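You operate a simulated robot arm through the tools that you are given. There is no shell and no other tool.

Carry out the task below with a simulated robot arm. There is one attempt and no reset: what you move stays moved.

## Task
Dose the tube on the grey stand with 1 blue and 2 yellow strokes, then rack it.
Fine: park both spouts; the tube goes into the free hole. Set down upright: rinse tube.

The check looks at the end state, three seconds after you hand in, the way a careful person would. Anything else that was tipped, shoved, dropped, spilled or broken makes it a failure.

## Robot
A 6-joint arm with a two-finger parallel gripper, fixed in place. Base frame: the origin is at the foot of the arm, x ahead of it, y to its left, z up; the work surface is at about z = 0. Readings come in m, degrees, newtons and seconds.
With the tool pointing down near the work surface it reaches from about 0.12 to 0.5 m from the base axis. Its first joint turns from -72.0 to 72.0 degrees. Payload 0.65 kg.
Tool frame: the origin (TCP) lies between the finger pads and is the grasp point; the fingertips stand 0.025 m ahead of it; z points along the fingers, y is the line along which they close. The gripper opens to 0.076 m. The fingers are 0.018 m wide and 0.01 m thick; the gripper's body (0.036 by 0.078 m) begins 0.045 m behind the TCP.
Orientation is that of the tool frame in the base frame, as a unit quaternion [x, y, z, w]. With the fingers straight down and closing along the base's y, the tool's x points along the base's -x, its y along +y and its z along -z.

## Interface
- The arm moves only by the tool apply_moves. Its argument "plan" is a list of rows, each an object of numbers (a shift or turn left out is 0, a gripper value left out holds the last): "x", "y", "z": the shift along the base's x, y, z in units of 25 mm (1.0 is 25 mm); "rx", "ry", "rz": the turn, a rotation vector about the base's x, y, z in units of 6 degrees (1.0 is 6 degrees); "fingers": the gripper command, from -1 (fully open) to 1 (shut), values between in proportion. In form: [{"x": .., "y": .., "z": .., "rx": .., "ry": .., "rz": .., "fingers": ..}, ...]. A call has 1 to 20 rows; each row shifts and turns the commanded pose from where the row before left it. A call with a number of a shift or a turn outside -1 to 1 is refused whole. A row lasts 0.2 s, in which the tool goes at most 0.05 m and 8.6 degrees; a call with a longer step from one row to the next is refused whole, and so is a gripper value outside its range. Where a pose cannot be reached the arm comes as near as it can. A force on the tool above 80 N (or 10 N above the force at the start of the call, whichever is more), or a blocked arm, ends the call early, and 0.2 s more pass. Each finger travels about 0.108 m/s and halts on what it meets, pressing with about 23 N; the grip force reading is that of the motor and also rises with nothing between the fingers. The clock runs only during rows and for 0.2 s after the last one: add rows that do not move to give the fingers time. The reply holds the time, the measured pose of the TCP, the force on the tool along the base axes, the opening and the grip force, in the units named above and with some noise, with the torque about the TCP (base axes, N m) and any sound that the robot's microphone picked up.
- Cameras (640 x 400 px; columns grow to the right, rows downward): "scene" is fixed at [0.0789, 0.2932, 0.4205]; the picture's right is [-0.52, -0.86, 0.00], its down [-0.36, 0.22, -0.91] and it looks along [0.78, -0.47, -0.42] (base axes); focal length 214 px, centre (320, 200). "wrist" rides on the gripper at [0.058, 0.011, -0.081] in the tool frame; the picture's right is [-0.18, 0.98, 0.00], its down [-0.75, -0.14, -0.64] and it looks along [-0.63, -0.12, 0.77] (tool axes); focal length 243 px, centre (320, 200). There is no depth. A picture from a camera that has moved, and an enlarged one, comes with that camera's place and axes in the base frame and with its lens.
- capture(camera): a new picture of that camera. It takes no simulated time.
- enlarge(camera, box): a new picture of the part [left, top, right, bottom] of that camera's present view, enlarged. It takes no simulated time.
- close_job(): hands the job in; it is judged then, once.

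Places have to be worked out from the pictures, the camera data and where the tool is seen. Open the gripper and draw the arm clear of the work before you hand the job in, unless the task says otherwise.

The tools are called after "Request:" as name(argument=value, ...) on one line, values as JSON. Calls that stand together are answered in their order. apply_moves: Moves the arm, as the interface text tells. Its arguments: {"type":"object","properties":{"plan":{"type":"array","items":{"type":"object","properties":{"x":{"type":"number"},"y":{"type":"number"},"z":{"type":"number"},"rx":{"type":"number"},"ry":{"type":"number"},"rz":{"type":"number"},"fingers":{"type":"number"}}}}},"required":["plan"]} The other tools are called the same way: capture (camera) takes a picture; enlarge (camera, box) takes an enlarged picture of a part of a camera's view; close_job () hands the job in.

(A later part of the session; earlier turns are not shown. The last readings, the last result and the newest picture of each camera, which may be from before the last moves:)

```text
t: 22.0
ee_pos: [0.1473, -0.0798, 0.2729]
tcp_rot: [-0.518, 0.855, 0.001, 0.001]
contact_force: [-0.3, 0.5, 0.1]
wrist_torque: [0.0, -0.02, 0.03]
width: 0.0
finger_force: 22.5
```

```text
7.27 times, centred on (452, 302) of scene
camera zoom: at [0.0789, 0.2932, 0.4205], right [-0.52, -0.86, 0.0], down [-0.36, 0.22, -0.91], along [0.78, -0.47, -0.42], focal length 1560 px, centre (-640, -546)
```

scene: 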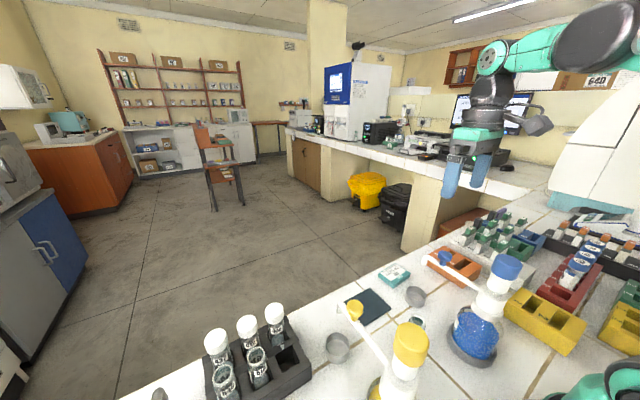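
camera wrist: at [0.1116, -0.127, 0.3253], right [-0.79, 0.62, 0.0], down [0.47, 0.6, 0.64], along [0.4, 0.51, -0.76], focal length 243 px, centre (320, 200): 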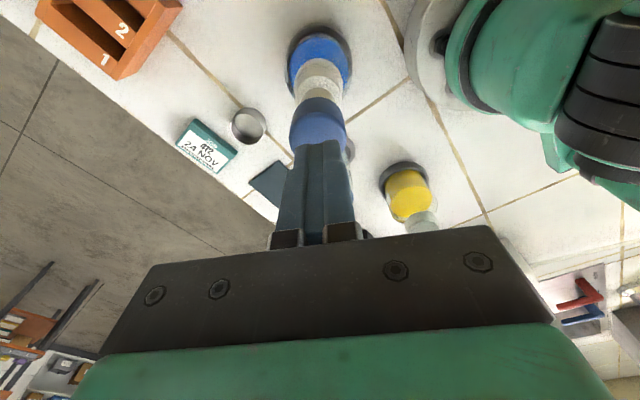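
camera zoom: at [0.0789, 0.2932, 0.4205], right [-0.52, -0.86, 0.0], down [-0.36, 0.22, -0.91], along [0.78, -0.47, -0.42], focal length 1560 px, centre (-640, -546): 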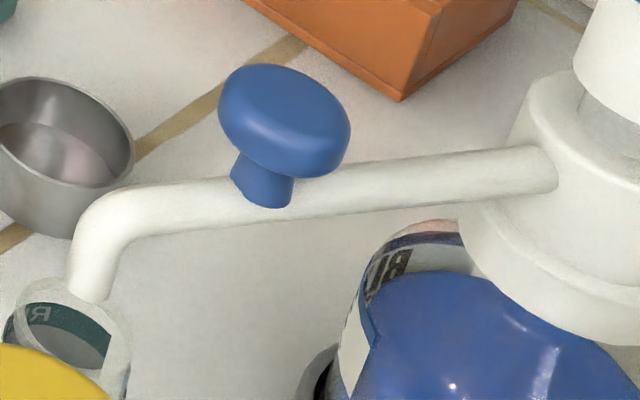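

One blue stroke is done and the head has returned. I go back above the blue knob with the fingers half open and check alignment.

Request:
apply_moves(plan=[{"fingers": -0.2, "x": 0.38, "y": 0.81}, {"x": 0.38, "y": 0.81}, {"x": 0.38, "y": 0.81}, {"x": 0.38, "y": 0.81}, {"z": -1}, {"z": -1}, {}])

Request:
capture(camera="wrist")

Request:
enlarge(camera="wrist", box=[270, 50, 370, 190])

```text
t: 23.6
ee_pos: [0.1854, -0.0024, 0.2225]
tcp_rot: [-0.518, 0.855, 0.001, 0.002]
contact_force: [-0.4, 0.7, -0.6]
wrist_torque: [-0.01, -0.02, 0.01]
width: 0.0456
finger_force: 0.0
```

```text
taken
camera wrist: at [0.1492, -0.0491, 0.303], right [-0.79, 0.62, 0.0], down [0.47, 0.6, 0.64], along [0.4, 0.51, -0.76], focal length 243 px, centre (320, 200)
```

wrist: 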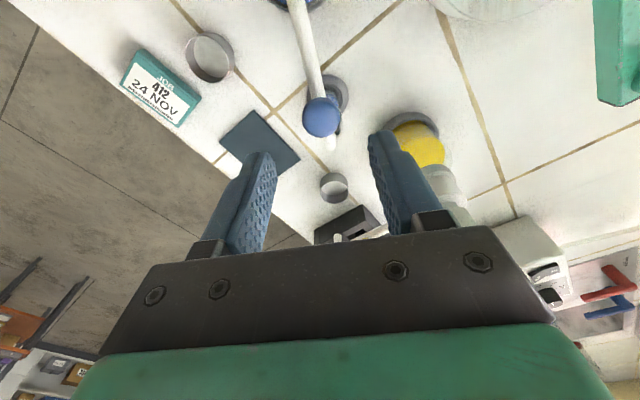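

```text
2.86 times, centred on (320, 120) of wrist
camera zoom: at [0.1492, -0.0491, 0.303], right [-0.79, 0.62, 0.0], down [0.47, 0.6, 0.64], along [0.4, 0.51, -0.76], focal length 693 px, centre (320, 429)
```

zoom: 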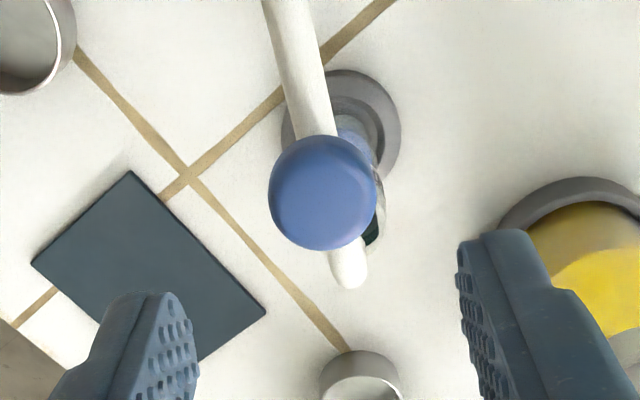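

The knob is centred under the gripper, and blue shows inside the tube. I lower, cage the knob, and swing the spout back along the same arc.

Request:
apply_moves(plan=[{"z": -1}, {"z": -1}, {"z": -0.58}, {"fingers": 0.1}, {"fingers": 0.35}, {"fingers": 0.35}, {"x": 0.14, "y": -0.078, "rz": -0.4}, {"x": 0.314, "y": -0.204, "rz": -1}, {"x": 0.291, "y": -0.236, "rz": -1}, {"x": 0.265, "y": -0.265, "rz": -1}, {"x": 0.236, "y": -0.291, "rz": -1}, {"x": 0.204, "y": -0.314, "rz": -1}, {}])

Request:
capture(camera="wrist")

```text
t: 26.4
ee_pos: [0.222, -0.0357, 0.1571]
tcp_rot: [-0.258, 0.966, 0.0, 0.001]
contact_force: [0.7, 0.1, -0.2]
wrist_torque: [-0.02, 0.01, -0.02]
width: 0.0247
finger_force: 0.1
```

```text
taken
camera wrist: at [0.1662, -0.056, 0.2371], right [-0.33, 0.94, 0.0], down [0.72, 0.25, 0.64], along [0.61, 0.21, -0.76], focal length 243 px, centre (320, 200)
```

wrist: 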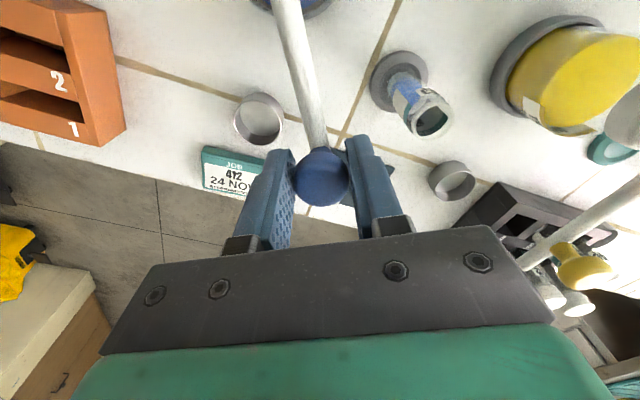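

The spout follows smoothly and the tube now holds blue. I complete the swing back to the parked angle.

Request:
apply_moves(plan=[{"x": 0.17, "y": -0.334, "rz": -1}, {"x": 0.134, "y": -0.35, "rz": -1}, {"x": 0.097, "y": -0.362, "rz": -1}, {"x": 0.059, "y": -0.37, "rz": -1}, {"x": 0.02, "y": -0.374, "rz": -1}, {}])

Request:
capture(camera="wrist")

Request:
enlarge(camera="scene", box=[390, 200, 550, 340])

```text
t: 27.8
ee_pos: [0.2346, -0.0802, 0.1586]
tcp_rot: [0.001, 1.0, 0.0, 0.001]
contact_force: [0.3, -0.6, -0.7]
wrist_torque: [0.0, 0.0, 0.01]
width: 0.0244
finger_force: 0.1
```

```text
taken
camera wrist: at [0.1761, -0.069, 0.2393], right [0.19, 0.98, 0.0], down [0.75, -0.14, 0.64], along [0.63, -0.12, -0.76], focal length 243 px, centre (320, 200)
```

wrist: 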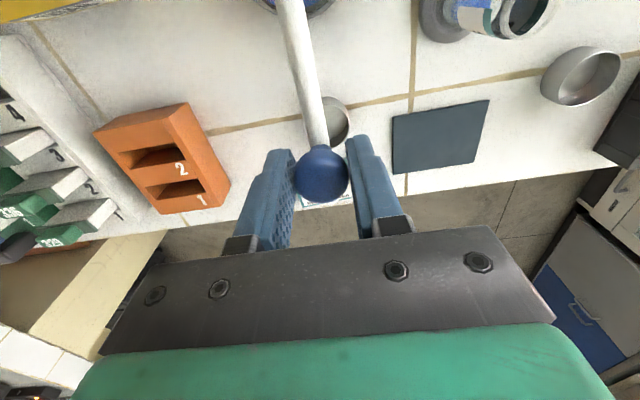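

```text
2.86 times, centred on (470, 270) of scene
camera zoom: at [0.0789, 0.2932, 0.4205], right [-0.52, -0.86, 0.0], down [-0.36, 0.22, -0.91], along [0.78, -0.47, -0.42], focal length 613 px, centre (-109, 0)
```

zoom: 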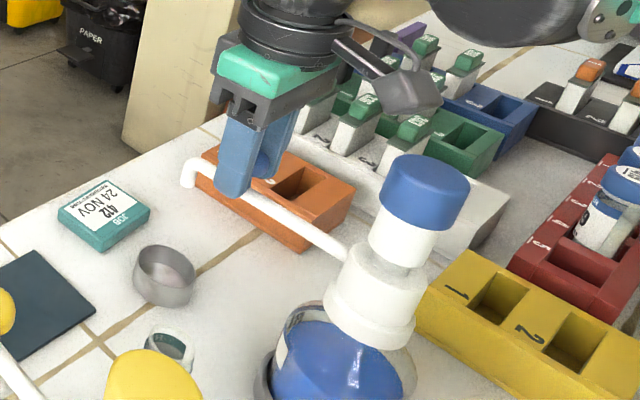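

The blue spout is back at its original position. I release it, rise, and check the parked position from the scene camera.

Request:
apply_moves(plan=[{"fingers": 0.0}, {"fingers": -0.5}, {"fingers": -0.8}, {"z": 1}, {"z": 1}, {"z": 1}, {"z": 1}, {}])

Request:
enlarge(camera="scene", box=[390, 230, 550, 370])

Request:
capture(camera="wrist")

```text
t: 29.6
ee_pos: [0.2351, -0.0784, 0.2588]
tcp_rot: [0.0, 1.0, 0.001, 0.001]
contact_force: [0.0, -1.2, -0.3]
wrist_torque: [0.0, 0.0, 0.02]
width: 0.0683
finger_force: 0.0
```

```text
2.86 times, centred on (470, 300) of scene
camera zoom: at [0.0789, 0.2932, 0.4205], right [-0.52, -0.86, 0.0], down [-0.36, 0.22, -0.91], along [0.78, -0.47, -0.42], focal length 613 px, centre (-109, -86)
```

zoom: 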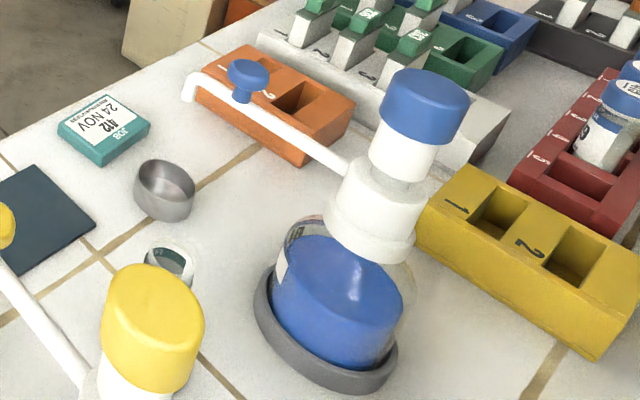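

```text
taken
camera wrist: at [0.1766, -0.0676, 0.3398], right [0.18, 0.98, 0.0], down [0.75, -0.14, 0.64], along [0.63, -0.12, -0.76], focal length 243 px, centre (320, 200)
```

wrist: 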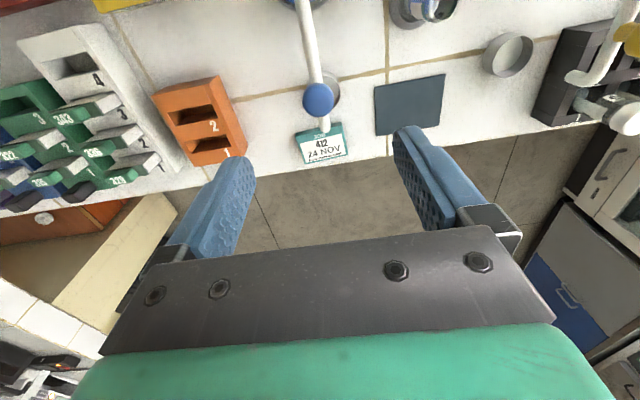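

Blue is parked exactly as before. I travel across at z ≈ 0.26 to above the yellow knob near (0.2345, 0.139).

Request:
apply_moves(plan=[{"y": 0.965}, {"y": 0.965}, {"y": 0.965}, {"y": 0.965}, {"y": 0.965}, {"y": 0.965}, {"y": 0.965}, {"y": 0.965}, {"y": 0.965}, {}])

Request:
capture(camera="wrist")

Request:
enlarge(camera="wrist", box=[250, 0, 390, 150])

Request:
enlarge(camera="scene", box=[310, 260, 470, 400])

```text
t: 31.8
ee_pos: [0.2352, 0.1386, 0.2574]
tcp_rot: [0.001, 1.0, 0.0, 0.001]
contact_force: [-1.1, 0.3, -0.2]
wrist_torque: [-0.01, -0.03, 0.0]
width: 0.0682
finger_force: 0.1
```

```text
taken
camera wrist: at [0.1765, 0.15, 0.3386], right [0.19, 0.98, 0.0], down [0.75, -0.14, 0.64], along [0.63, -0.12, -0.76], focal length 243 px, centre (320, 200)
```

wrist: 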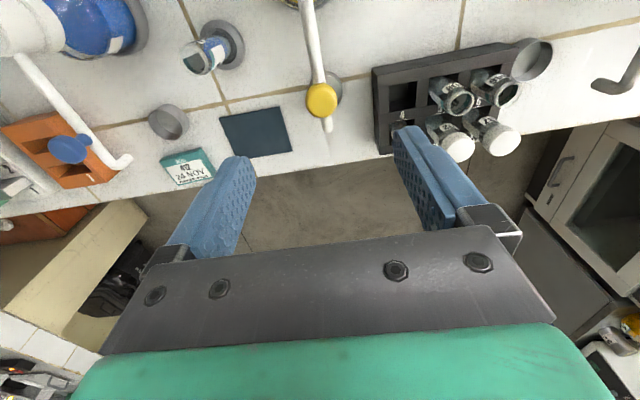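

```text
2.67 times, centred on (320, 75) of wrist
camera zoom: at [0.1765, 0.15, 0.3386], right [0.19, 0.98, 0.0], down [0.75, -0.14, 0.64], along [0.63, -0.12, -0.76], focal length 647 px, centre (320, 533)
```

zoom: 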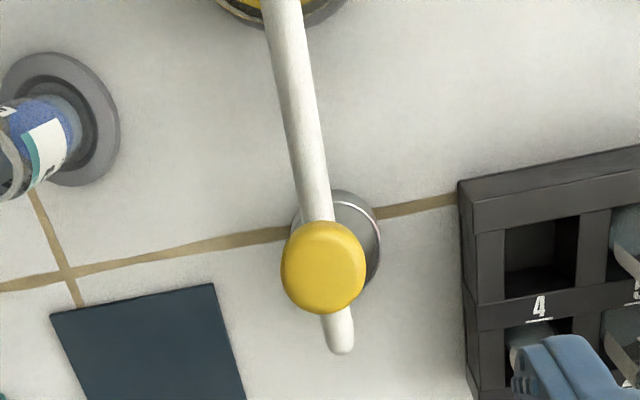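

```text
2.86 times, centred on (390, 330) of scene
camera zoom: at [0.0789, 0.2932, 0.4205], right [-0.52, -0.86, 0.0], down [-0.36, 0.22, -0.91], along [0.78, -0.47, -0.42], focal length 613 px, centre (120, -171)
```

zoom: 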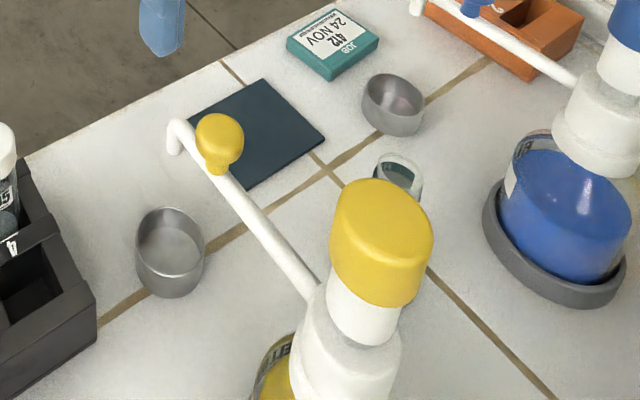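

The yellow knob is at (0.235, 0.1395) and centred. I go down, cage it loosely, and start the clockwise swing.

Request:
apply_moves(plan=[{"z": -1, "y": 0.03}, {"z": -1}, {"z": -1}, {"z": -0.97}, {"fingers": -0.2}, {"fingers": 0.2}, {"fingers": 0.35}, {"fingers": 0.35}])

Request:
capture(camera="wrist")

Request:
enlarge(camera="scene", box=[310, 220, 470, 360])

```text
t: 33.6
ee_pos: [0.2325, 0.1398, 0.1583]
tcp_rot: [0.0, 1.0, -0.001, 0.001]
contact_force: [0.2, -0.4, 0.5]
wrist_torque: [-0.03, 0.0, -0.01]
width: 0.0244
finger_force: 0.0
```

```text
taken
camera wrist: at [0.174, 0.151, 0.2384], right [0.18, 0.98, 0.0], down [0.75, -0.14, 0.64], along [0.63, -0.12, -0.76], focal length 243 px, centre (320, 200)
```

wrist: 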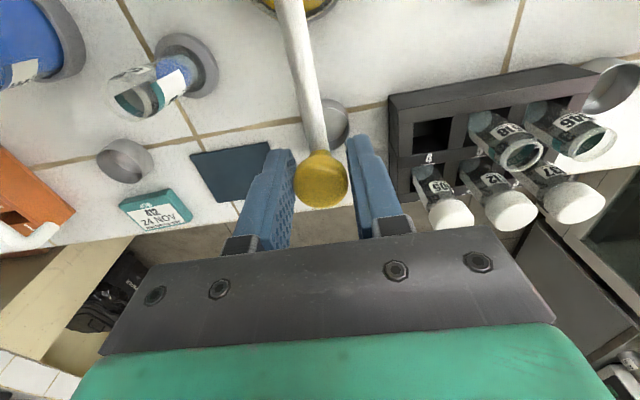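

```text
2.86 times, centred on (390, 290) of scene
camera zoom: at [0.0789, 0.2932, 0.4205], right [-0.52, -0.86, 0.0], down [-0.36, 0.22, -0.91], along [0.78, -0.47, -0.42], focal length 613 px, centre (120, -57)
```

zoom: 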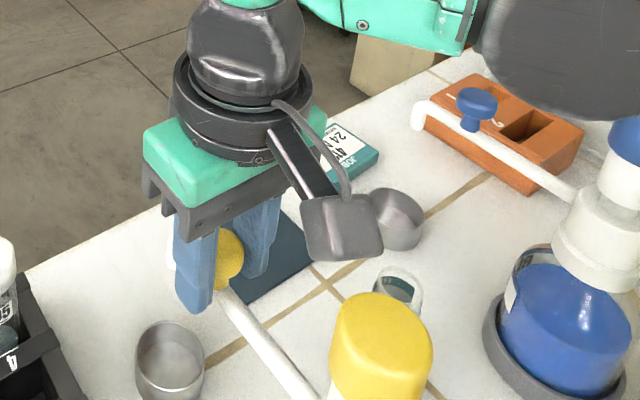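

The yellow knob is caged. I swing it clockwise, mirroring the blue arc, first to about 48°.

Request:
apply_moves(plan=[{"x": -0.02, "y": -0.374, "rz": -1}, {"x": -0.059, "y": -0.37, "rz": -1}, {"x": -0.097, "y": -0.362, "rz": -1}, {"x": -0.134, "y": -0.35, "rz": -1}, {}])

Request:
apply_moves(plan=[{"x": -0.17, "y": -0.334, "rz": -1}, {"x": -0.204, "y": -0.314, "rz": -1}, {"x": -0.236, "y": -0.291, "rz": -1}, {"x": -0.265, "y": -0.265, "rz": -1}, {}])

Request:
capture(camera="wrist")

Request:
capture(camera="scene")

```text
t: 34.8
ee_pos: [0.2251, 0.1027, 0.1587]
tcp_rot: [0.208, 0.978, -0.001, 0.0]
contact_force: [0.2, 0.7, 0.5]
wrist_torque: [-0.01, 0.01, -0.04]
width: 0.0246
finger_force: 0.1
```

```text
t: 36.0
ee_pos: [0.2042, 0.0696, 0.1594]
tcp_rot: [0.407, 0.913, -0.001, 0.002]
contact_force: [0.2, 0.6, 0.4]
wrist_torque: [0.03, 0.01, -0.03]
width: 0.0244
finger_force: 0.0
```

```text
taken
camera wrist: at [0.1731, 0.1211, 0.2388], right [0.85, 0.52, 0.0], down [0.4, -0.65, 0.64], along [0.33, -0.55, -0.76], focal length 243 px, centre (320, 200)
```

wrist: 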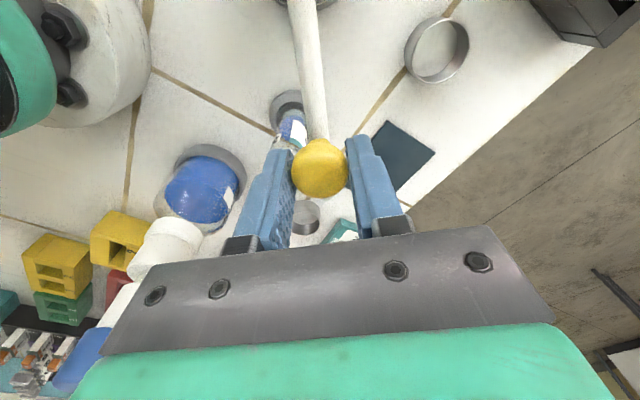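

```text
taken
```

scene: 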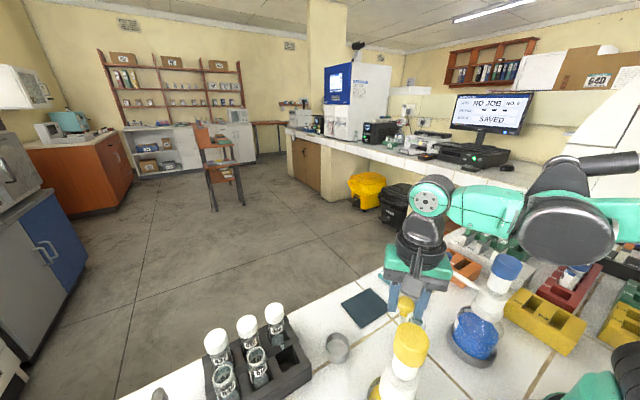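

Request:
apply_moves(plan=[{"x": -0.291, "y": -0.236, "rz": -1}, {"x": -0.314, "y": -0.204, "rz": -1}, {"x": -0.14, "y": -0.078, "rz": -0.4}, {}])

Request:
capture(camera="wrist")

Request:
enlarge(camera="wrist", box=[250, 50, 390, 220])

Request:
enlarge(camera="scene", box=[370, 250, 530, 390])

```text
t: 37.0
ee_pos: [0.1853, 0.0577, 0.1584]
tcp_rot: [0.518, 0.855, -0.001, 0.0]
contact_force: [1.2, 2.2, -0.8]
wrist_torque: [0.01, 0.01, -0.01]
width: 0.027
finger_force: 1.4
```

```text
taken
camera wrist: at [0.1685, 0.1145, 0.2395], right [0.96, 0.29, 0.0], down [0.22, -0.73, 0.64], along [0.19, -0.62, -0.76], focal length 243 px, centre (320, 200)
```

wrist: 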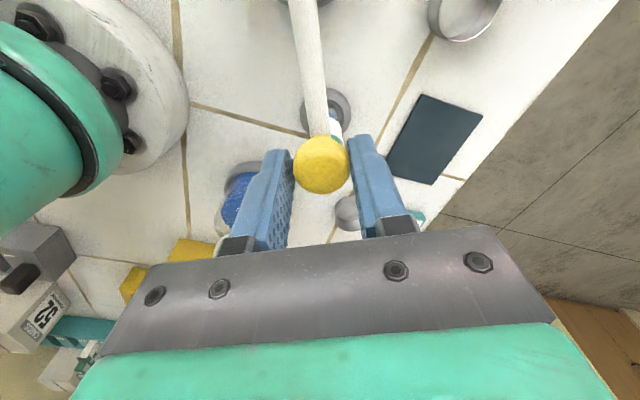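

```text
2.35 times, centred on (320, 135) of wrist
camera zoom: at [0.1685, 0.1145, 0.2395], right [0.96, 0.29, 0.0], down [0.22, -0.73, 0.64], along [0.19, -0.62, -0.76], focal length 571 px, centre (320, 353)
```

zoom: 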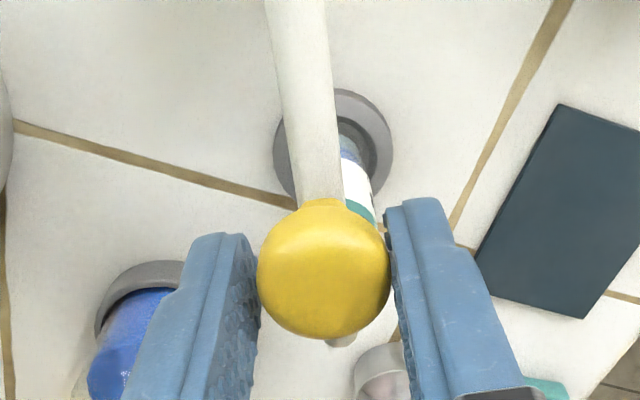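

```text
2.86 times, centred on (450, 320) of scene
camera zoom: at [0.0789, 0.2932, 0.4205], right [-0.52, -0.86, 0.0], down [-0.36, 0.22, -0.91], along [0.78, -0.47, -0.42], focal length 613 px, centre (-51, -143)
```

zoom: 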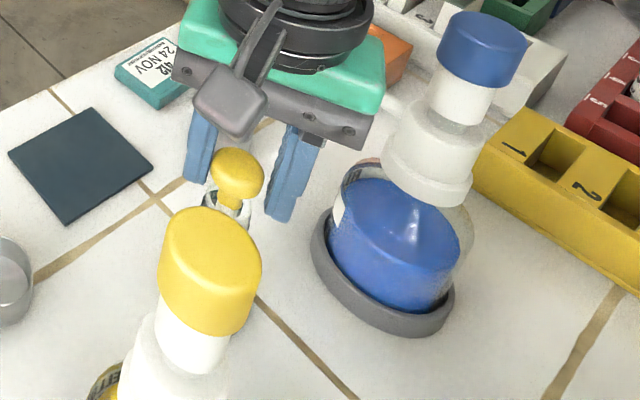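

The tip projects right over the tube mouth. I open the fingers, rise, and verify from above.

Request:
apply_moves(plan=[{"fingers": 0.1}, {"fingers": -0.2}, {"fingers": -0.2}, {"z": 1}, {"z": 1}, {"z": 1}, {"z": 1}, {}])

Request:
capture(camera="wrist")

Request:
enlarge(camera="wrist", box=[270, 50, 380, 150])

Request:
enlarge(camera="scene", box=[370, 250, 530, 390])

```text
t: 38.8
ee_pos: [0.1865, 0.0568, 0.2596]
tcp_rot: [0.519, 0.855, 0.0, 0.001]
contact_force: [-0.1, -1.0, 0.3]
wrist_torque: [0.01, 0.03, -0.01]
width: 0.0457
finger_force: 0.1
```

```text
taken
camera wrist: at [0.1692, 0.1142, 0.3407], right [0.96, 0.29, 0.0], down [0.22, -0.73, 0.64], along [0.19, -0.62, -0.76], focal length 243 px, centre (320, 200)
```

wrist: 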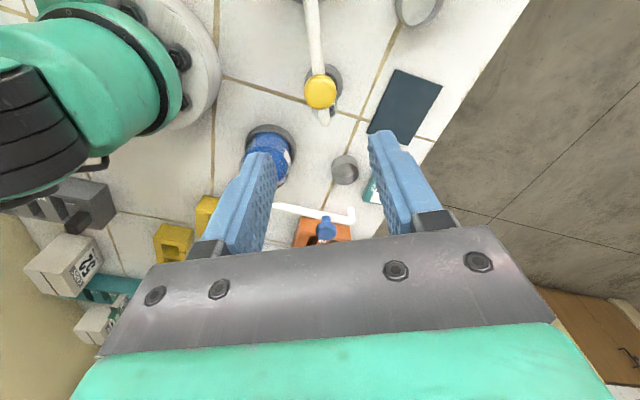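

```text
4.00 times, centred on (325, 100) of wrist
camera zoom: at [0.1692, 0.1142, 0.3407], right [0.96, 0.29, 0.0], down [0.22, -0.73, 0.64], along [0.19, -0.62, -0.76], focal length 970 px, centre (300, 600)
```

zoom: 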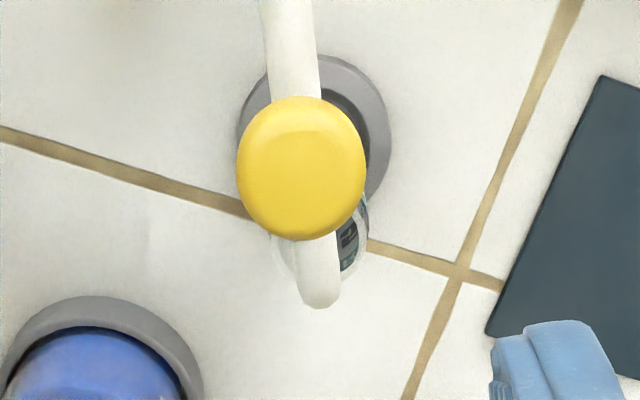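

```text
2.86 times, centred on (450, 320) of scene
camera zoom: at [0.0789, 0.2932, 0.4205], right [-0.52, -0.86, 0.0], down [-0.36, 0.22, -0.91], along [0.78, -0.47, -0.42], focal length 613 px, centre (-51, -143)
```

zoom: 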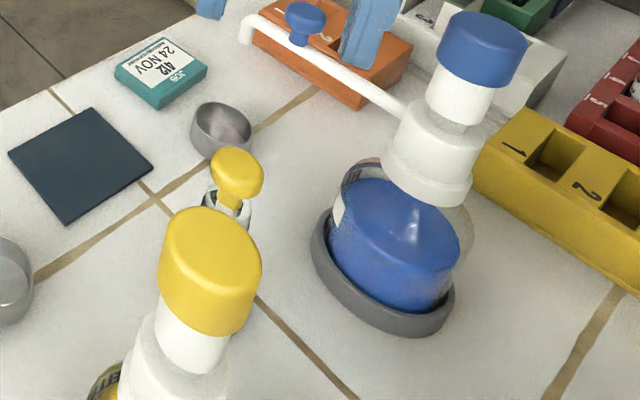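

The yellow outlet is centred over the tube mouth. I move the closed fingers over the yellow head at about (0.150, 0.139) and hover.

Request:
apply_moves(plan=[{"fingers": 1}, {"x": -0.36, "y": 0.82}, {"x": -0.36, "y": 0.82}, {"x": -0.36, "y": 0.82}, {"x": -0.36, "y": 0.82}, {"z": -0.6}, {}])

Request:
capture(camera="wrist")

Request:
enlarge(camera="scene", box=[330, 240, 490, 380])

```text
t: 40.4
ee_pos: [0.149, 0.1388, 0.2441]
tcp_rot: [0.518, 0.855, 0.0, 0.001]
contact_force: [-0.3, 0.2, -0.3]
wrist_torque: [0.04, -0.01, 0.02]
width: 0.0
finger_force: 23.3
```

```text
taken
camera wrist: at [0.1322, 0.1962, 0.3249], right [0.96, 0.29, 0.0], down [0.22, -0.73, 0.64], along [0.19, -0.62, -0.76], focal length 243 px, centre (320, 200)
```

wrist: 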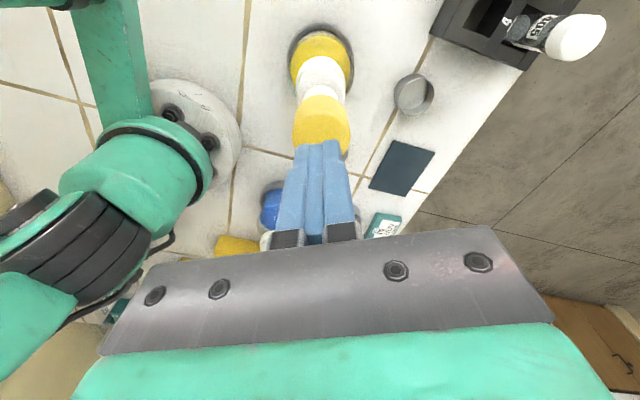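

```text
2.86 times, centred on (410, 310) of scene
camera zoom: at [0.0789, 0.2932, 0.4205], right [-0.52, -0.86, 0.0], down [-0.36, 0.22, -0.91], along [0.78, -0.47, -0.42], focal length 613 px, centre (63, -114)
```

zoom: 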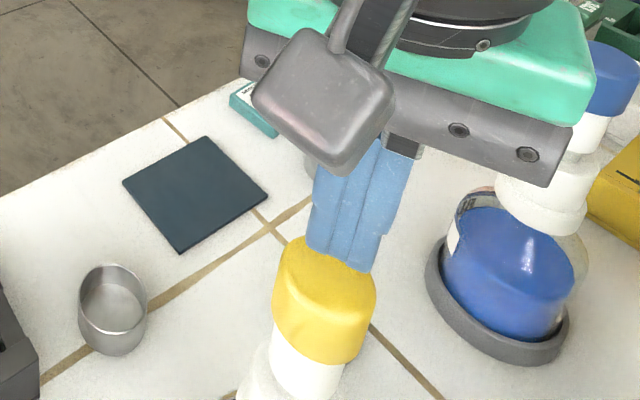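

Alignment matches the blue case. I press the first yellow stroke down steadily to about the depth where the blue head clicked.

Request:
apply_moves(plan=[{"z": -0.4}, {"z": -0.2}, {"z": -0.15}, {"z": -0.15}, {"z": -0.15}, {"z": -0.12}, {}])

Request:
enlarge(camera="scene", box=[330, 240, 490, 380])

```text
t: 42.0
ee_pos: [0.1505, 0.1402, 0.2147]
tcp_rot: [0.518, 0.856, -0.001, 0.001]
contact_force: [-2.2, -3.4, 6.9]
wrist_torque: [-0.02, 0.1, 0.01]
width: 0.0
finger_force: 23.1
heard: click
```

```text
2.86 times, centred on (410, 310) of scene
camera zoom: at [0.0789, 0.2932, 0.4205], right [-0.52, -0.86, 0.0], down [-0.36, 0.22, -0.91], along [0.78, -0.47, -0.42], focal length 613 px, centre (63, -114)
```

zoom: 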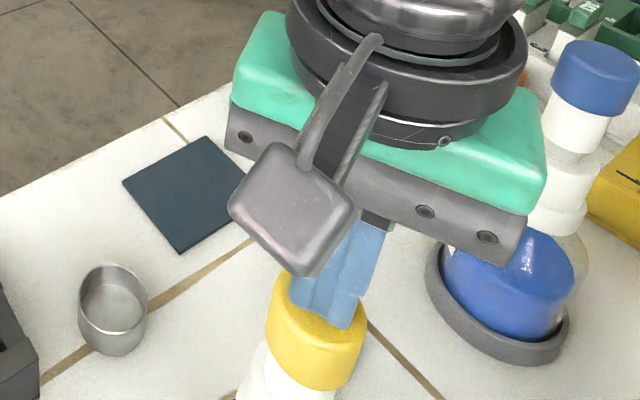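

One click, so that is stroke one. I release fully, let the head return, and look.

Request:
apply_moves(plan=[{"z": 0.3}, {"z": 0.4}, {"z": 0.47}, {}, {}])

Request:
enlarge(camera="scene", box=[330, 240, 490, 380])

Request:
capture(camera="wrist")

```text
t: 43.2
ee_pos: [0.1498, 0.1412, 0.2442]
tcp_rot: [0.518, 0.855, 0.0, 0.001]
contact_force: [0.3, -0.7, -0.8]
wrist_torque: [0.04, -0.02, -0.01]
width: 0.0
finger_force: 22.9
```

```text
2.86 times, centred on (410, 310) of scene
camera zoom: at [0.0789, 0.2932, 0.4205], right [-0.52, -0.86, 0.0], down [-0.36, 0.22, -0.91], along [0.78, -0.47, -0.42], focal length 613 px, centre (63, -114)
```

zoom: 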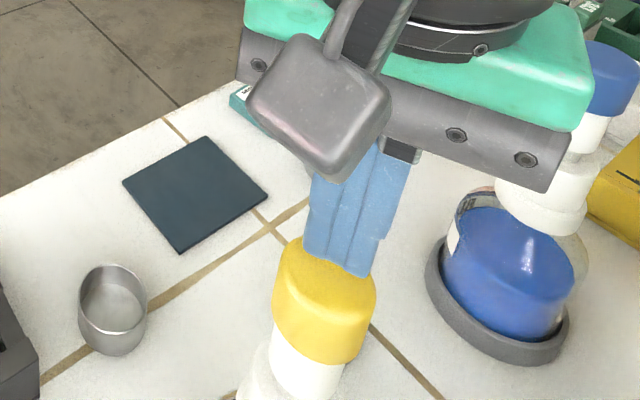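

```text
taken
camera wrist: at [0.1316, 0.1982, 0.3248], right [0.96, 0.29, 0.0], down [0.22, -0.73, 0.64], along [0.19, -0.62, -0.76], focal length 243 px, centre (320, 200)
```

wrist: 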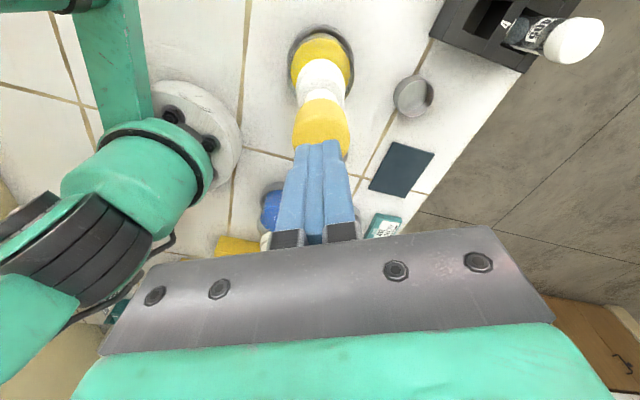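

The head has come fully back up. Now the second yellow stroke, with the same motion.

Request:
apply_moves(plan=[{"z": -0.4}, {"z": -0.2}, {"z": -0.15}, {"z": -0.15}, {"z": -0.15}, {"z": -0.12}, {}])

```text
t: 44.8
ee_pos: [0.1503, 0.1405, 0.2136]
tcp_rot: [0.518, 0.855, -0.001, 0.002]
contact_force: [1.1, -5.0, 9.6]
wrist_torque: [-0.08, -0.03, 0.02]
width: 0.0
finger_force: 23.0
heard: click
```

The second click was heard. I release straight up, well clear of the head.

Request:
apply_moves(plan=[{"z": 0.3}, {"z": 0.5}, {"z": 0.7}, {"z": 0.85}, {}, {}])

Request:
enlarge(camera="scene", box=[330, 240, 490, 380])

```text
t: 46.2
ee_pos: [0.1512, 0.139, 0.2732]
tcp_rot: [0.518, 0.855, 0.0, 0.001]
contact_force: [0.0, -0.2, -0.3]
wrist_torque: [0.0, -0.01, 0.03]
width: 0.0002
finger_force: 23.0
```

```text
2.86 times, centred on (410, 310) of scene
camera zoom: at [0.0789, 0.2932, 0.4205], right [-0.52, -0.86, 0.0], down [-0.36, 0.22, -0.91], along [0.78, -0.47, -0.42], focal length 613 px, centre (63, -114)
```

zoom: 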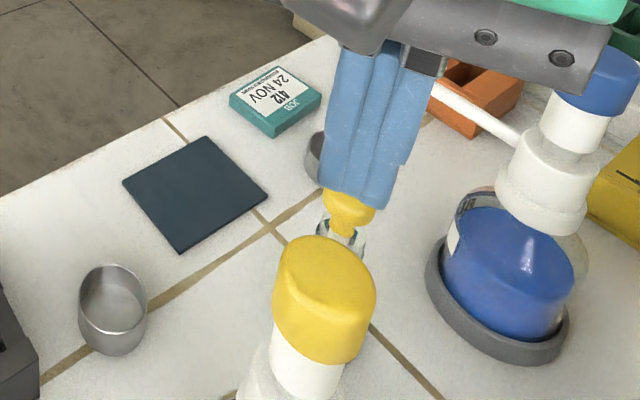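

Both yellow strokes are done. I go back above the yellow knob with the fingers half open and check alignment.

Request:
apply_moves(plan=[{"fingers": -0.2, "x": 0.36, "y": -0.82}, {"x": 0.36, "y": -0.82}, {"x": 0.36, "y": -0.82}, {"x": 0.36, "y": -0.82}, {"z": -1}, {"z": -1}, {}])

Request:
capture(camera="wrist")

Request:
enlarge(camera="wrist", box=[270, 50, 380, 190])

```text
t: 47.8
ee_pos: [0.184, 0.0595, 0.2227]
tcp_rot: [0.518, 0.855, -0.001, 0.0]
contact_force: [-0.5, -0.1, 0.1]
wrist_torque: [0.01, 0.01, 0.0]
width: 0.0455
finger_force: 0.1
```

```text
taken
camera wrist: at [0.1671, 0.1159, 0.3035], right [0.96, 0.29, 0.0], down [0.22, -0.73, 0.64], along [0.19, -0.62, -0.76], focal length 243 px, centre (320, 200)
```

wrist: 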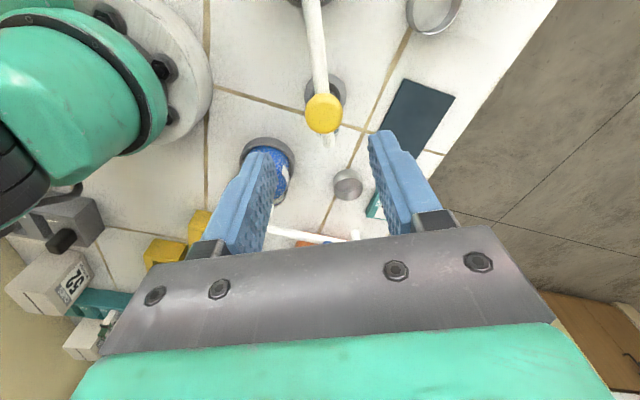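

```text
2.86 times, centred on (325, 120) of wrist
camera zoom: at [0.1671, 0.1159, 0.3035], right [0.96, 0.29, 0.0], down [0.22, -0.73, 0.64], along [0.19, -0.62, -0.76], focal length 693 px, centre (306, 429)
```

zoom: 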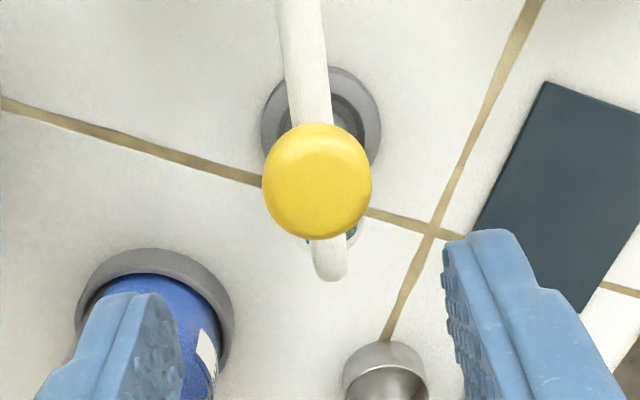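

The knob is still well between the fingers (about 1.5 mm off), so I correct slightly. I then lower, cage it, and swing the yellow spout back.

Request:
apply_moves(plan=[{"z": -1, "x": 0.04, "y": 0.01}, {"z": -1}, {"z": -0.58}, {"fingers": 0.1}, {"fingers": 0.35}, {"fingers": 0.35}, {"x": 0.14, "y": 0.078, "rz": 0.4}, {"x": 0.314, "y": 0.204, "rz": 1}, {"x": 0.291, "y": 0.236, "rz": 1}, {"x": 0.265, "y": 0.265, "rz": 1}, {"x": 0.236, "y": 0.291, "rz": 1}, {"x": 0.204, "y": 0.314, "rz": 1}, {}])

Request:
capture(camera="wrist")

```text
t: 50.6
ee_pos: [0.2203, 0.0949, 0.1601]
tcp_rot: [0.257, 0.966, -0.001, 0.0]
contact_force: [0.8, -0.8, -0.2]
wrist_torque: [-0.01, -0.04, -0.03]
width: 0.0247
finger_force: 0.1
```

```text
taken
camera wrist: at [0.176, 0.1333, 0.2403], right [0.65, 0.76, 0.0], down [0.58, -0.5, 0.64], along [0.49, -0.42, -0.76], focal length 243 px, centre (320, 200)
```

wrist: 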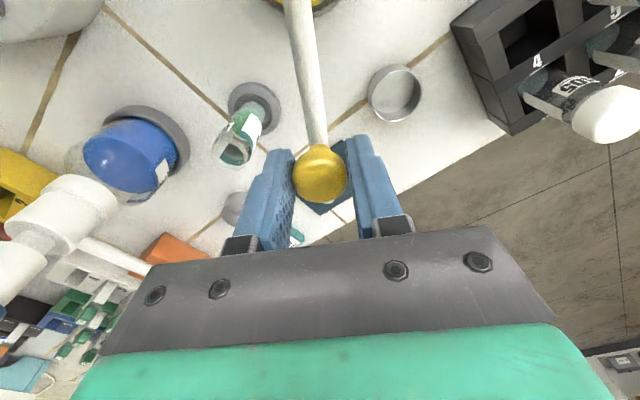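

The mixture in the tube now looks green (blue plus yellow) with no spill visible. I finish the swing back to park.

Request:
apply_moves(plan=[{"x": 0.17, "y": 0.334, "rz": 1}, {"x": 0.134, "y": 0.35, "rz": 1}, {"x": 0.097, "y": 0.362, "rz": 1}, {"x": 0.059, "y": 0.37, "rz": 1}, {"x": 0.02, "y": 0.374, "rz": 1}, {}])

Request:
capture(camera="wrist")

Request:
enlarge(camera="scene", box=[310, 260, 470, 400])

```text
t: 52.0
ee_pos: [0.2353, 0.1383, 0.1593]
tcp_rot: [-0.001, 1.0, 0.0, 0.001]
contact_force: [-0.6, 0.4, 0.3]
wrist_torque: [-0.05, -0.02, -0.01]
width: 0.0251
finger_force: 0.5
```

```text
taken
camera wrist: at [0.1767, 0.1488, 0.2397], right [0.18, 0.98, 0.0], down [0.75, -0.14, 0.64], along [0.63, -0.12, -0.76], focal length 243 px, centre (320, 200)
```

wrist: 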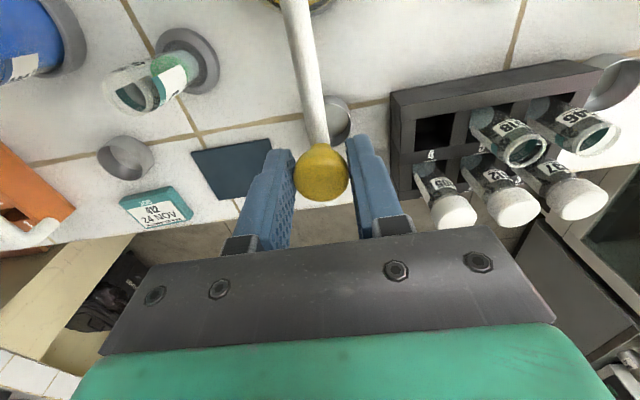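

```text
2.86 times, centred on (390, 330) of scene
camera zoom: at [0.0789, 0.2932, 0.4205], right [-0.52, -0.86, 0.0], down [-0.36, 0.22, -0.91], along [0.78, -0.47, -0.42], focal length 613 px, centre (120, -171)
```

zoom: 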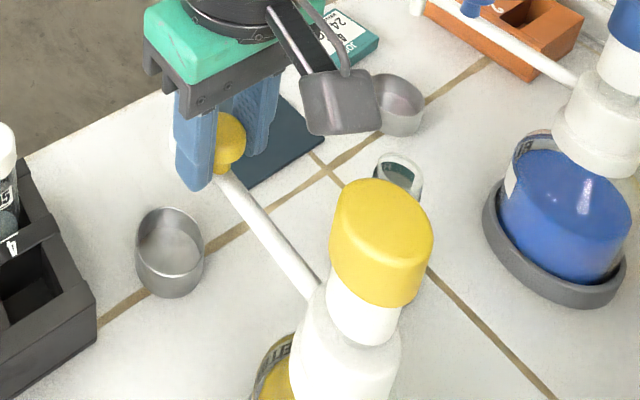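

Request:
apply_moves(plan=[{"fingers": 0.0}, {"fingers": -0.5}, {"fingers": -0.8}, {"z": 1}, {"z": 1}, {"z": 1}, {"z": 1}, {}])

Request:
enlarge(camera="scene", box=[310, 260, 470, 400])

Request:
capture(camera="wrist")

Request:
enlarge(camera="wrist", box=[150, 0, 310, 120])

```text
t: 53.8
ee_pos: [0.233, 0.1368, 0.2578]
tcp_rot: [0.0, 1.0, 0.0, 0.002]
contact_force: [-0.3, 0.1, 0.0]
wrist_torque: [-0.06, 0.0, 0.01]
width: 0.0681
finger_force: 0.1
```

```text
2.86 times, centred on (390, 330) of scene
camera zoom: at [0.0789, 0.2932, 0.4205], right [-0.52, -0.86, 0.0], down [-0.36, 0.22, -0.91], along [0.78, -0.47, -0.42], focal length 613 px, centre (120, -171)
```

zoom: 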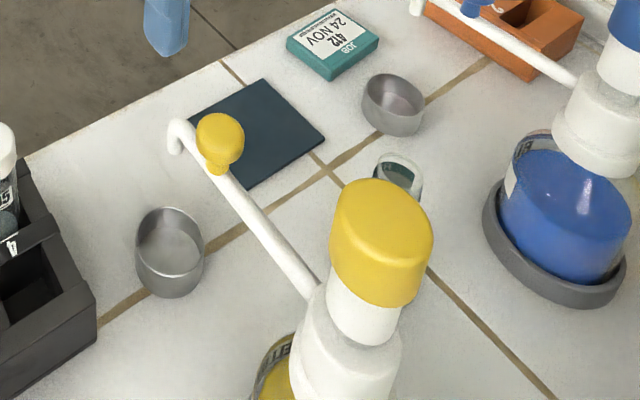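

```text
taken
camera wrist: at [0.1752, 0.1487, 0.3391], right [0.18, 0.98, 0.0], down [0.75, -0.14, 0.64], along [0.63, -0.12, -0.76], focal length 243 px, centre (320, 200)
```

wrist: 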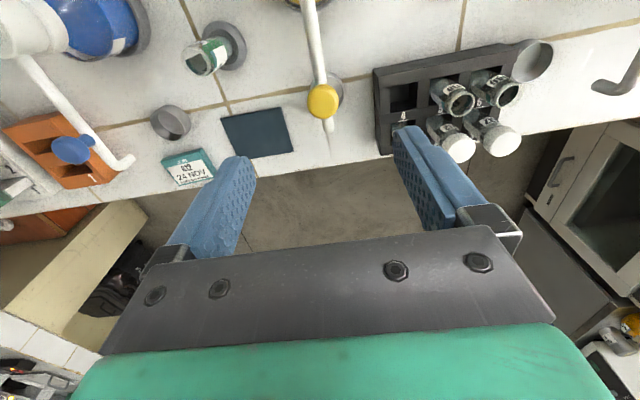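

```text
3.33 times, centred on (230, 60) of wrist
camera zoom: at [0.1752, 0.1487, 0.3391], right [0.18, 0.98, 0.0], down [0.75, -0.14, 0.64], along [0.63, -0.12, -0.76], focal length 809 px, centre (620, 667)
```

zoom: 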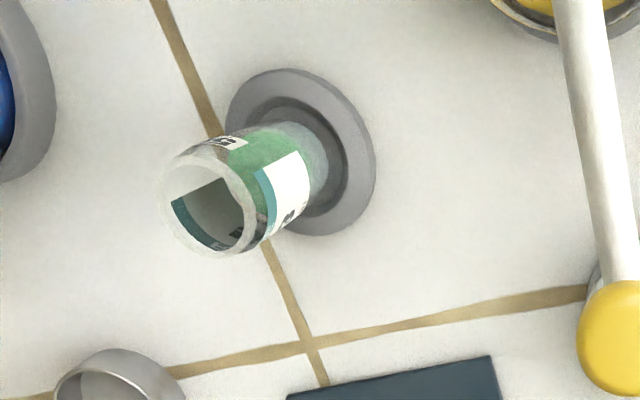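

Both spouts are parked as they started, and the tube holds a green mixture with no drips. Before grasping I measure the rack and its tubes more closely.

Request:
enlarge(camera="scene", box=[200, 295, 330, 400])

Request:
enlarge(camera="wrist", box=[360, 30, 560, 170])

Request:
enlarge(camera="scene", box=[390, 290, 440, 340])

```text
3.81 times, centred on (265, 348) of scene
camera zoom: at [0.0789, 0.2932, 0.4205], right [-0.52, -0.86, 0.0], down [-0.36, 0.22, -0.91], along [0.78, -0.47, -0.42], focal length 817 px, centre (530, -362)
```

zoom: 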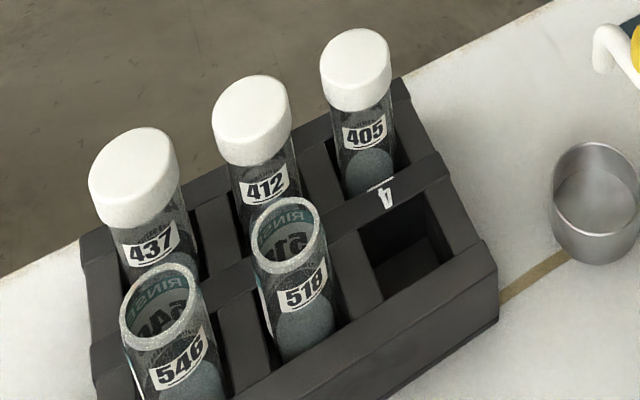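

```text
2.86 times, centred on (460, 100) of wrist
camera zoom: at [0.1752, 0.1487, 0.3391], right [0.18, 0.98, 0.0], down [0.75, -0.14, 0.64], along [0.63, -0.12, -0.76], focal length 693 px, centre (-80, 486)
```

zoom: 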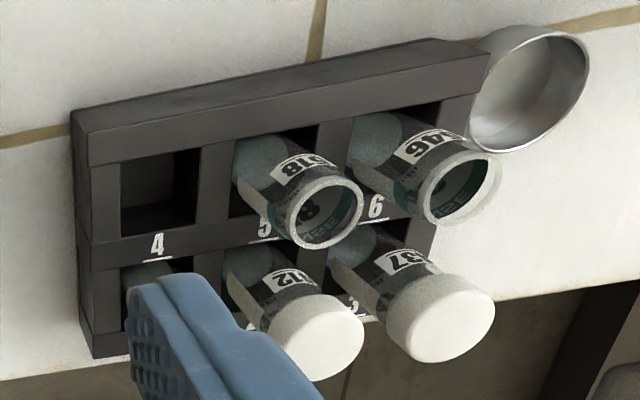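

```text
8.00 times, centred on (415, 315) of scene
camera zoom: at [0.0789, 0.2932, 0.4205], right [-0.52, -0.86, 0.0], down [-0.36, 0.22, -0.91], along [0.78, -0.47, -0.42], focal length 1716 px, centre (-440, -720)
```

zoom: 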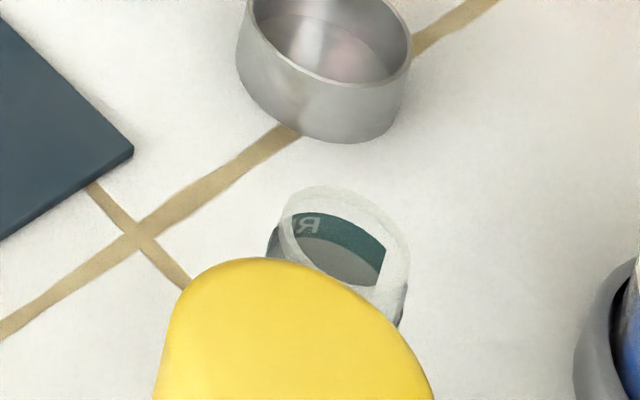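

The rack is about 37 mm high, the free hole 4 is at about (0.2855, 0.230), and the tube is at (0.2005, 0.028) with its top at z ≈ 0.087. I turn the tool by 45°, which gives the most room next to tubes 405 and 518, and move above the tube.

Request:
apply_moves(plan=[{"x": -0.1625, "y": -0.545, "rz": 0.9375, "fingers": -0.6}, {"x": -0.1625, "y": -0.545, "rz": 0.9375}, {"x": -0.1625, "y": -0.545, "rz": 0.9375}, {"x": -0.1625, "y": -0.545, "rz": 0.9375}, {"x": -0.1625, "y": -0.545, "rz": 0.9375}, {"x": -0.1625, "y": -0.545, "rz": 0.9375}, {"x": -0.1625, "y": -0.545, "rz": 0.9375}, {"x": -0.1625, "y": -0.545, "rz": 0.9375}, {"z": -1}, {"z": -1}, {"z": -1}, {}])

Request:
capture(camera="wrist")

Request:
enlarge(camera="scene", box=[340, 200, 520, 360])

```text
t: 56.4
ee_pos: [0.2002, 0.0288, 0.184]
tcp_rot: [-0.382, 0.924, 0.001, 0.0]
contact_force: [0.1, 0.3, -0.4]
wrist_torque: [0.02, -0.01, -0.01]
width: 0.0604
finger_force: 0.1
```

```text
taken
camera wrist: at [0.1518, -0.0046, 0.2653], right [-0.56, 0.83, 0.0], down [0.63, 0.43, 0.64], along [0.53, 0.36, -0.76], focal length 243 px, centre (320, 200)
```

wrist: 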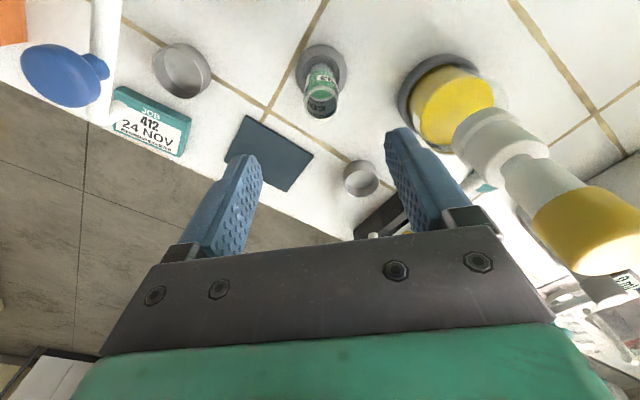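

```text
2.50 times, centred on (430, 280) of scene
camera zoom: at [0.0789, 0.2932, 0.4205], right [-0.52, -0.86, 0.0], down [-0.36, 0.22, -0.91], along [0.78, -0.47, -0.42], focal length 536 px, centre (45, 0)
```

zoom: 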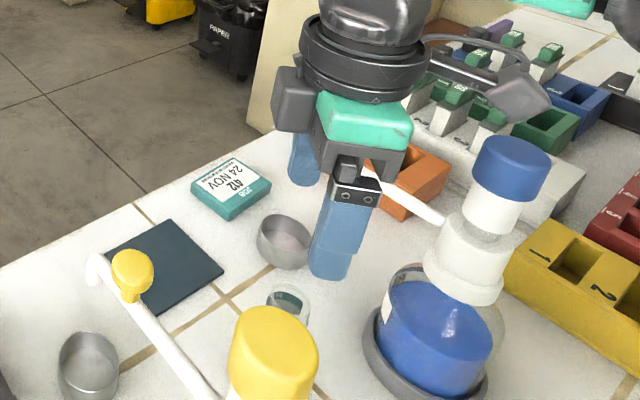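

The tube is centred under the gripper. I descend to z ≈ 0.080 and close on the tube's upper part.

Request:
apply_moves(plan=[{"z": -0.9}, {"z": -0.9}, {"z": -0.9}, {"z": -0.9}, {"z": -0.56}, {}, {"fingers": -0.2}, {"fingers": 0.1}])

Request:
capture(camera="wrist")

Request:
enlarge(camera="scene", box=[360, 240, 480, 350])

```text
t: 58.2
ee_pos: [0.2032, 0.0295, 0.0797]
tcp_rot: [-0.382, 0.924, 0.001, 0.001]
contact_force: [0.1, -0.1, -0.3]
wrist_torque: [-0.02, 0.0, -0.03]
width: 0.0342
finger_force: 0.0
```

```text
taken
camera wrist: at [0.1533, -0.0042, 0.1607], right [-0.56, 0.83, 0.0], down [0.63, 0.43, 0.64], along [0.53, 0.36, -0.76], focal length 243 px, centre (320, 200)
```

wrist: 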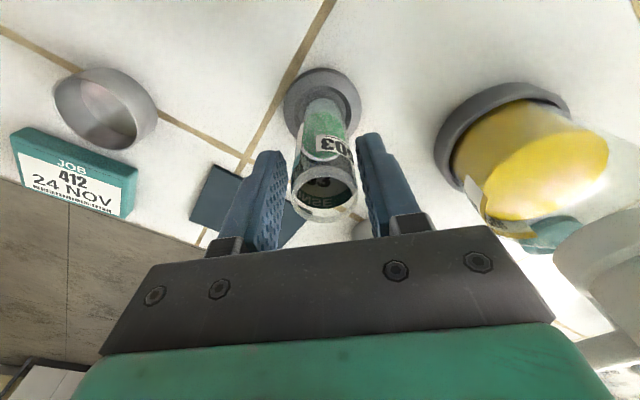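

```text
3.64 times, centred on (420, 295) of scene
camera zoom: at [0.0789, 0.2932, 0.4205], right [-0.52, -0.86, 0.0], down [-0.36, 0.22, -0.91], along [0.78, -0.47, -0.42], focal length 780 px, centre (-44, -146)
```

zoom: 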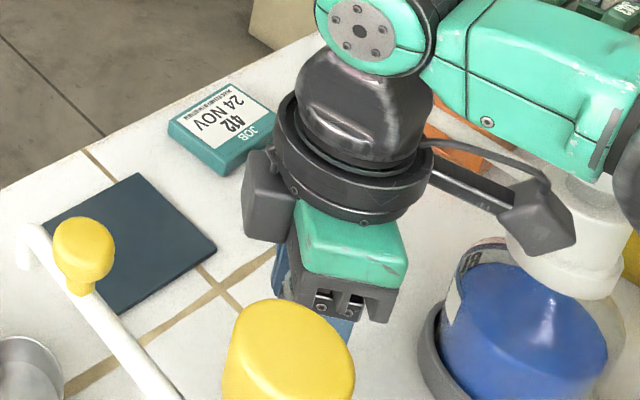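

The tube stands centred between the fingers. I close fully on it and then lift a little to test the hold.

Request:
apply_moves(plan=[{"fingers": 0.3}, {"fingers": 1}, {"fingers": 1}, {}])

```text
t: 59.2
ee_pos: [0.2027, 0.0297, 0.0794]
tcp_rot: [-0.381, 0.925, 0.001, 0.0]
contact_force: [0.2, -0.5, -0.4]
wrist_torque: [0.03, 0.07, -0.01]
width: 0.0246
finger_force: 23.2
```

Gripped at 24.6 mm with negligible side force. I lift slowly straight up and check.

Request:
apply_moves(plan=[{"z": 0.2}, {"z": 0.4}, {"z": 0.6}, {"z": 0.6}, {"z": 0.4}, {"z": 0.2}, {}])

Request:
capture(camera="wrist")

Request:
enlarge(camera="scene", box=[340, 190, 500, 350])

```text
t: 60.8
ee_pos: [0.2018, 0.0276, 0.1386]
tcp_rot: [-0.382, 0.924, 0.0, 0.001]
contact_force: [1.1, 0.2, -0.5]
wrist_torque: [-0.02, -0.01, 0.0]
width: 0.0245
finger_force: 23.0
```

```text
taken
camera wrist: at [0.1529, -0.0059, 0.2201], right [-0.56, 0.83, 0.0], down [0.63, 0.43, 0.64], along [0.53, 0.36, -0.76], focal length 243 px, centre (320, 200)
```

wrist: 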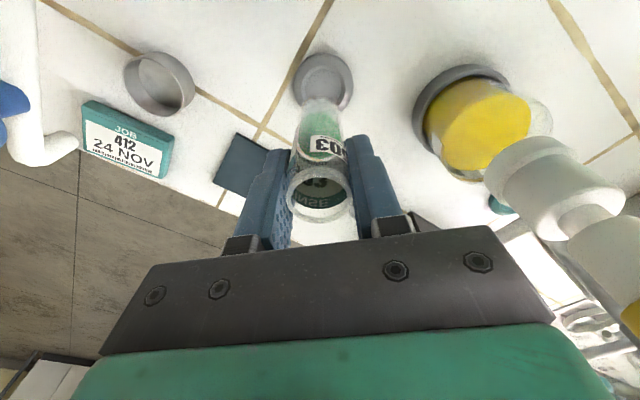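

```text
2.50 times, centred on (420, 270) of scene
camera zoom: at [0.0789, 0.2932, 0.4205], right [-0.52, -0.86, 0.0], down [-0.36, 0.22, -0.91], along [0.78, -0.47, -0.42], focal length 536 px, centre (70, 25)
```

zoom: 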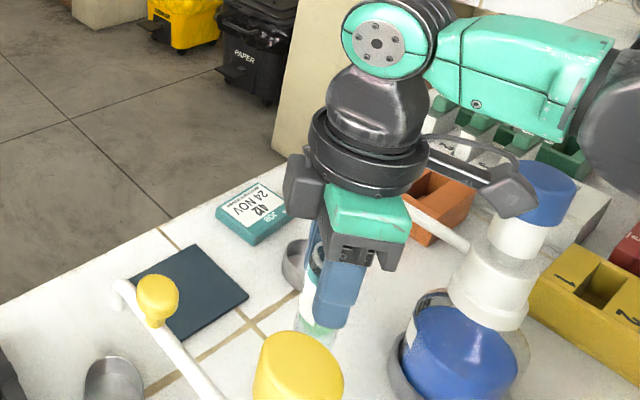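

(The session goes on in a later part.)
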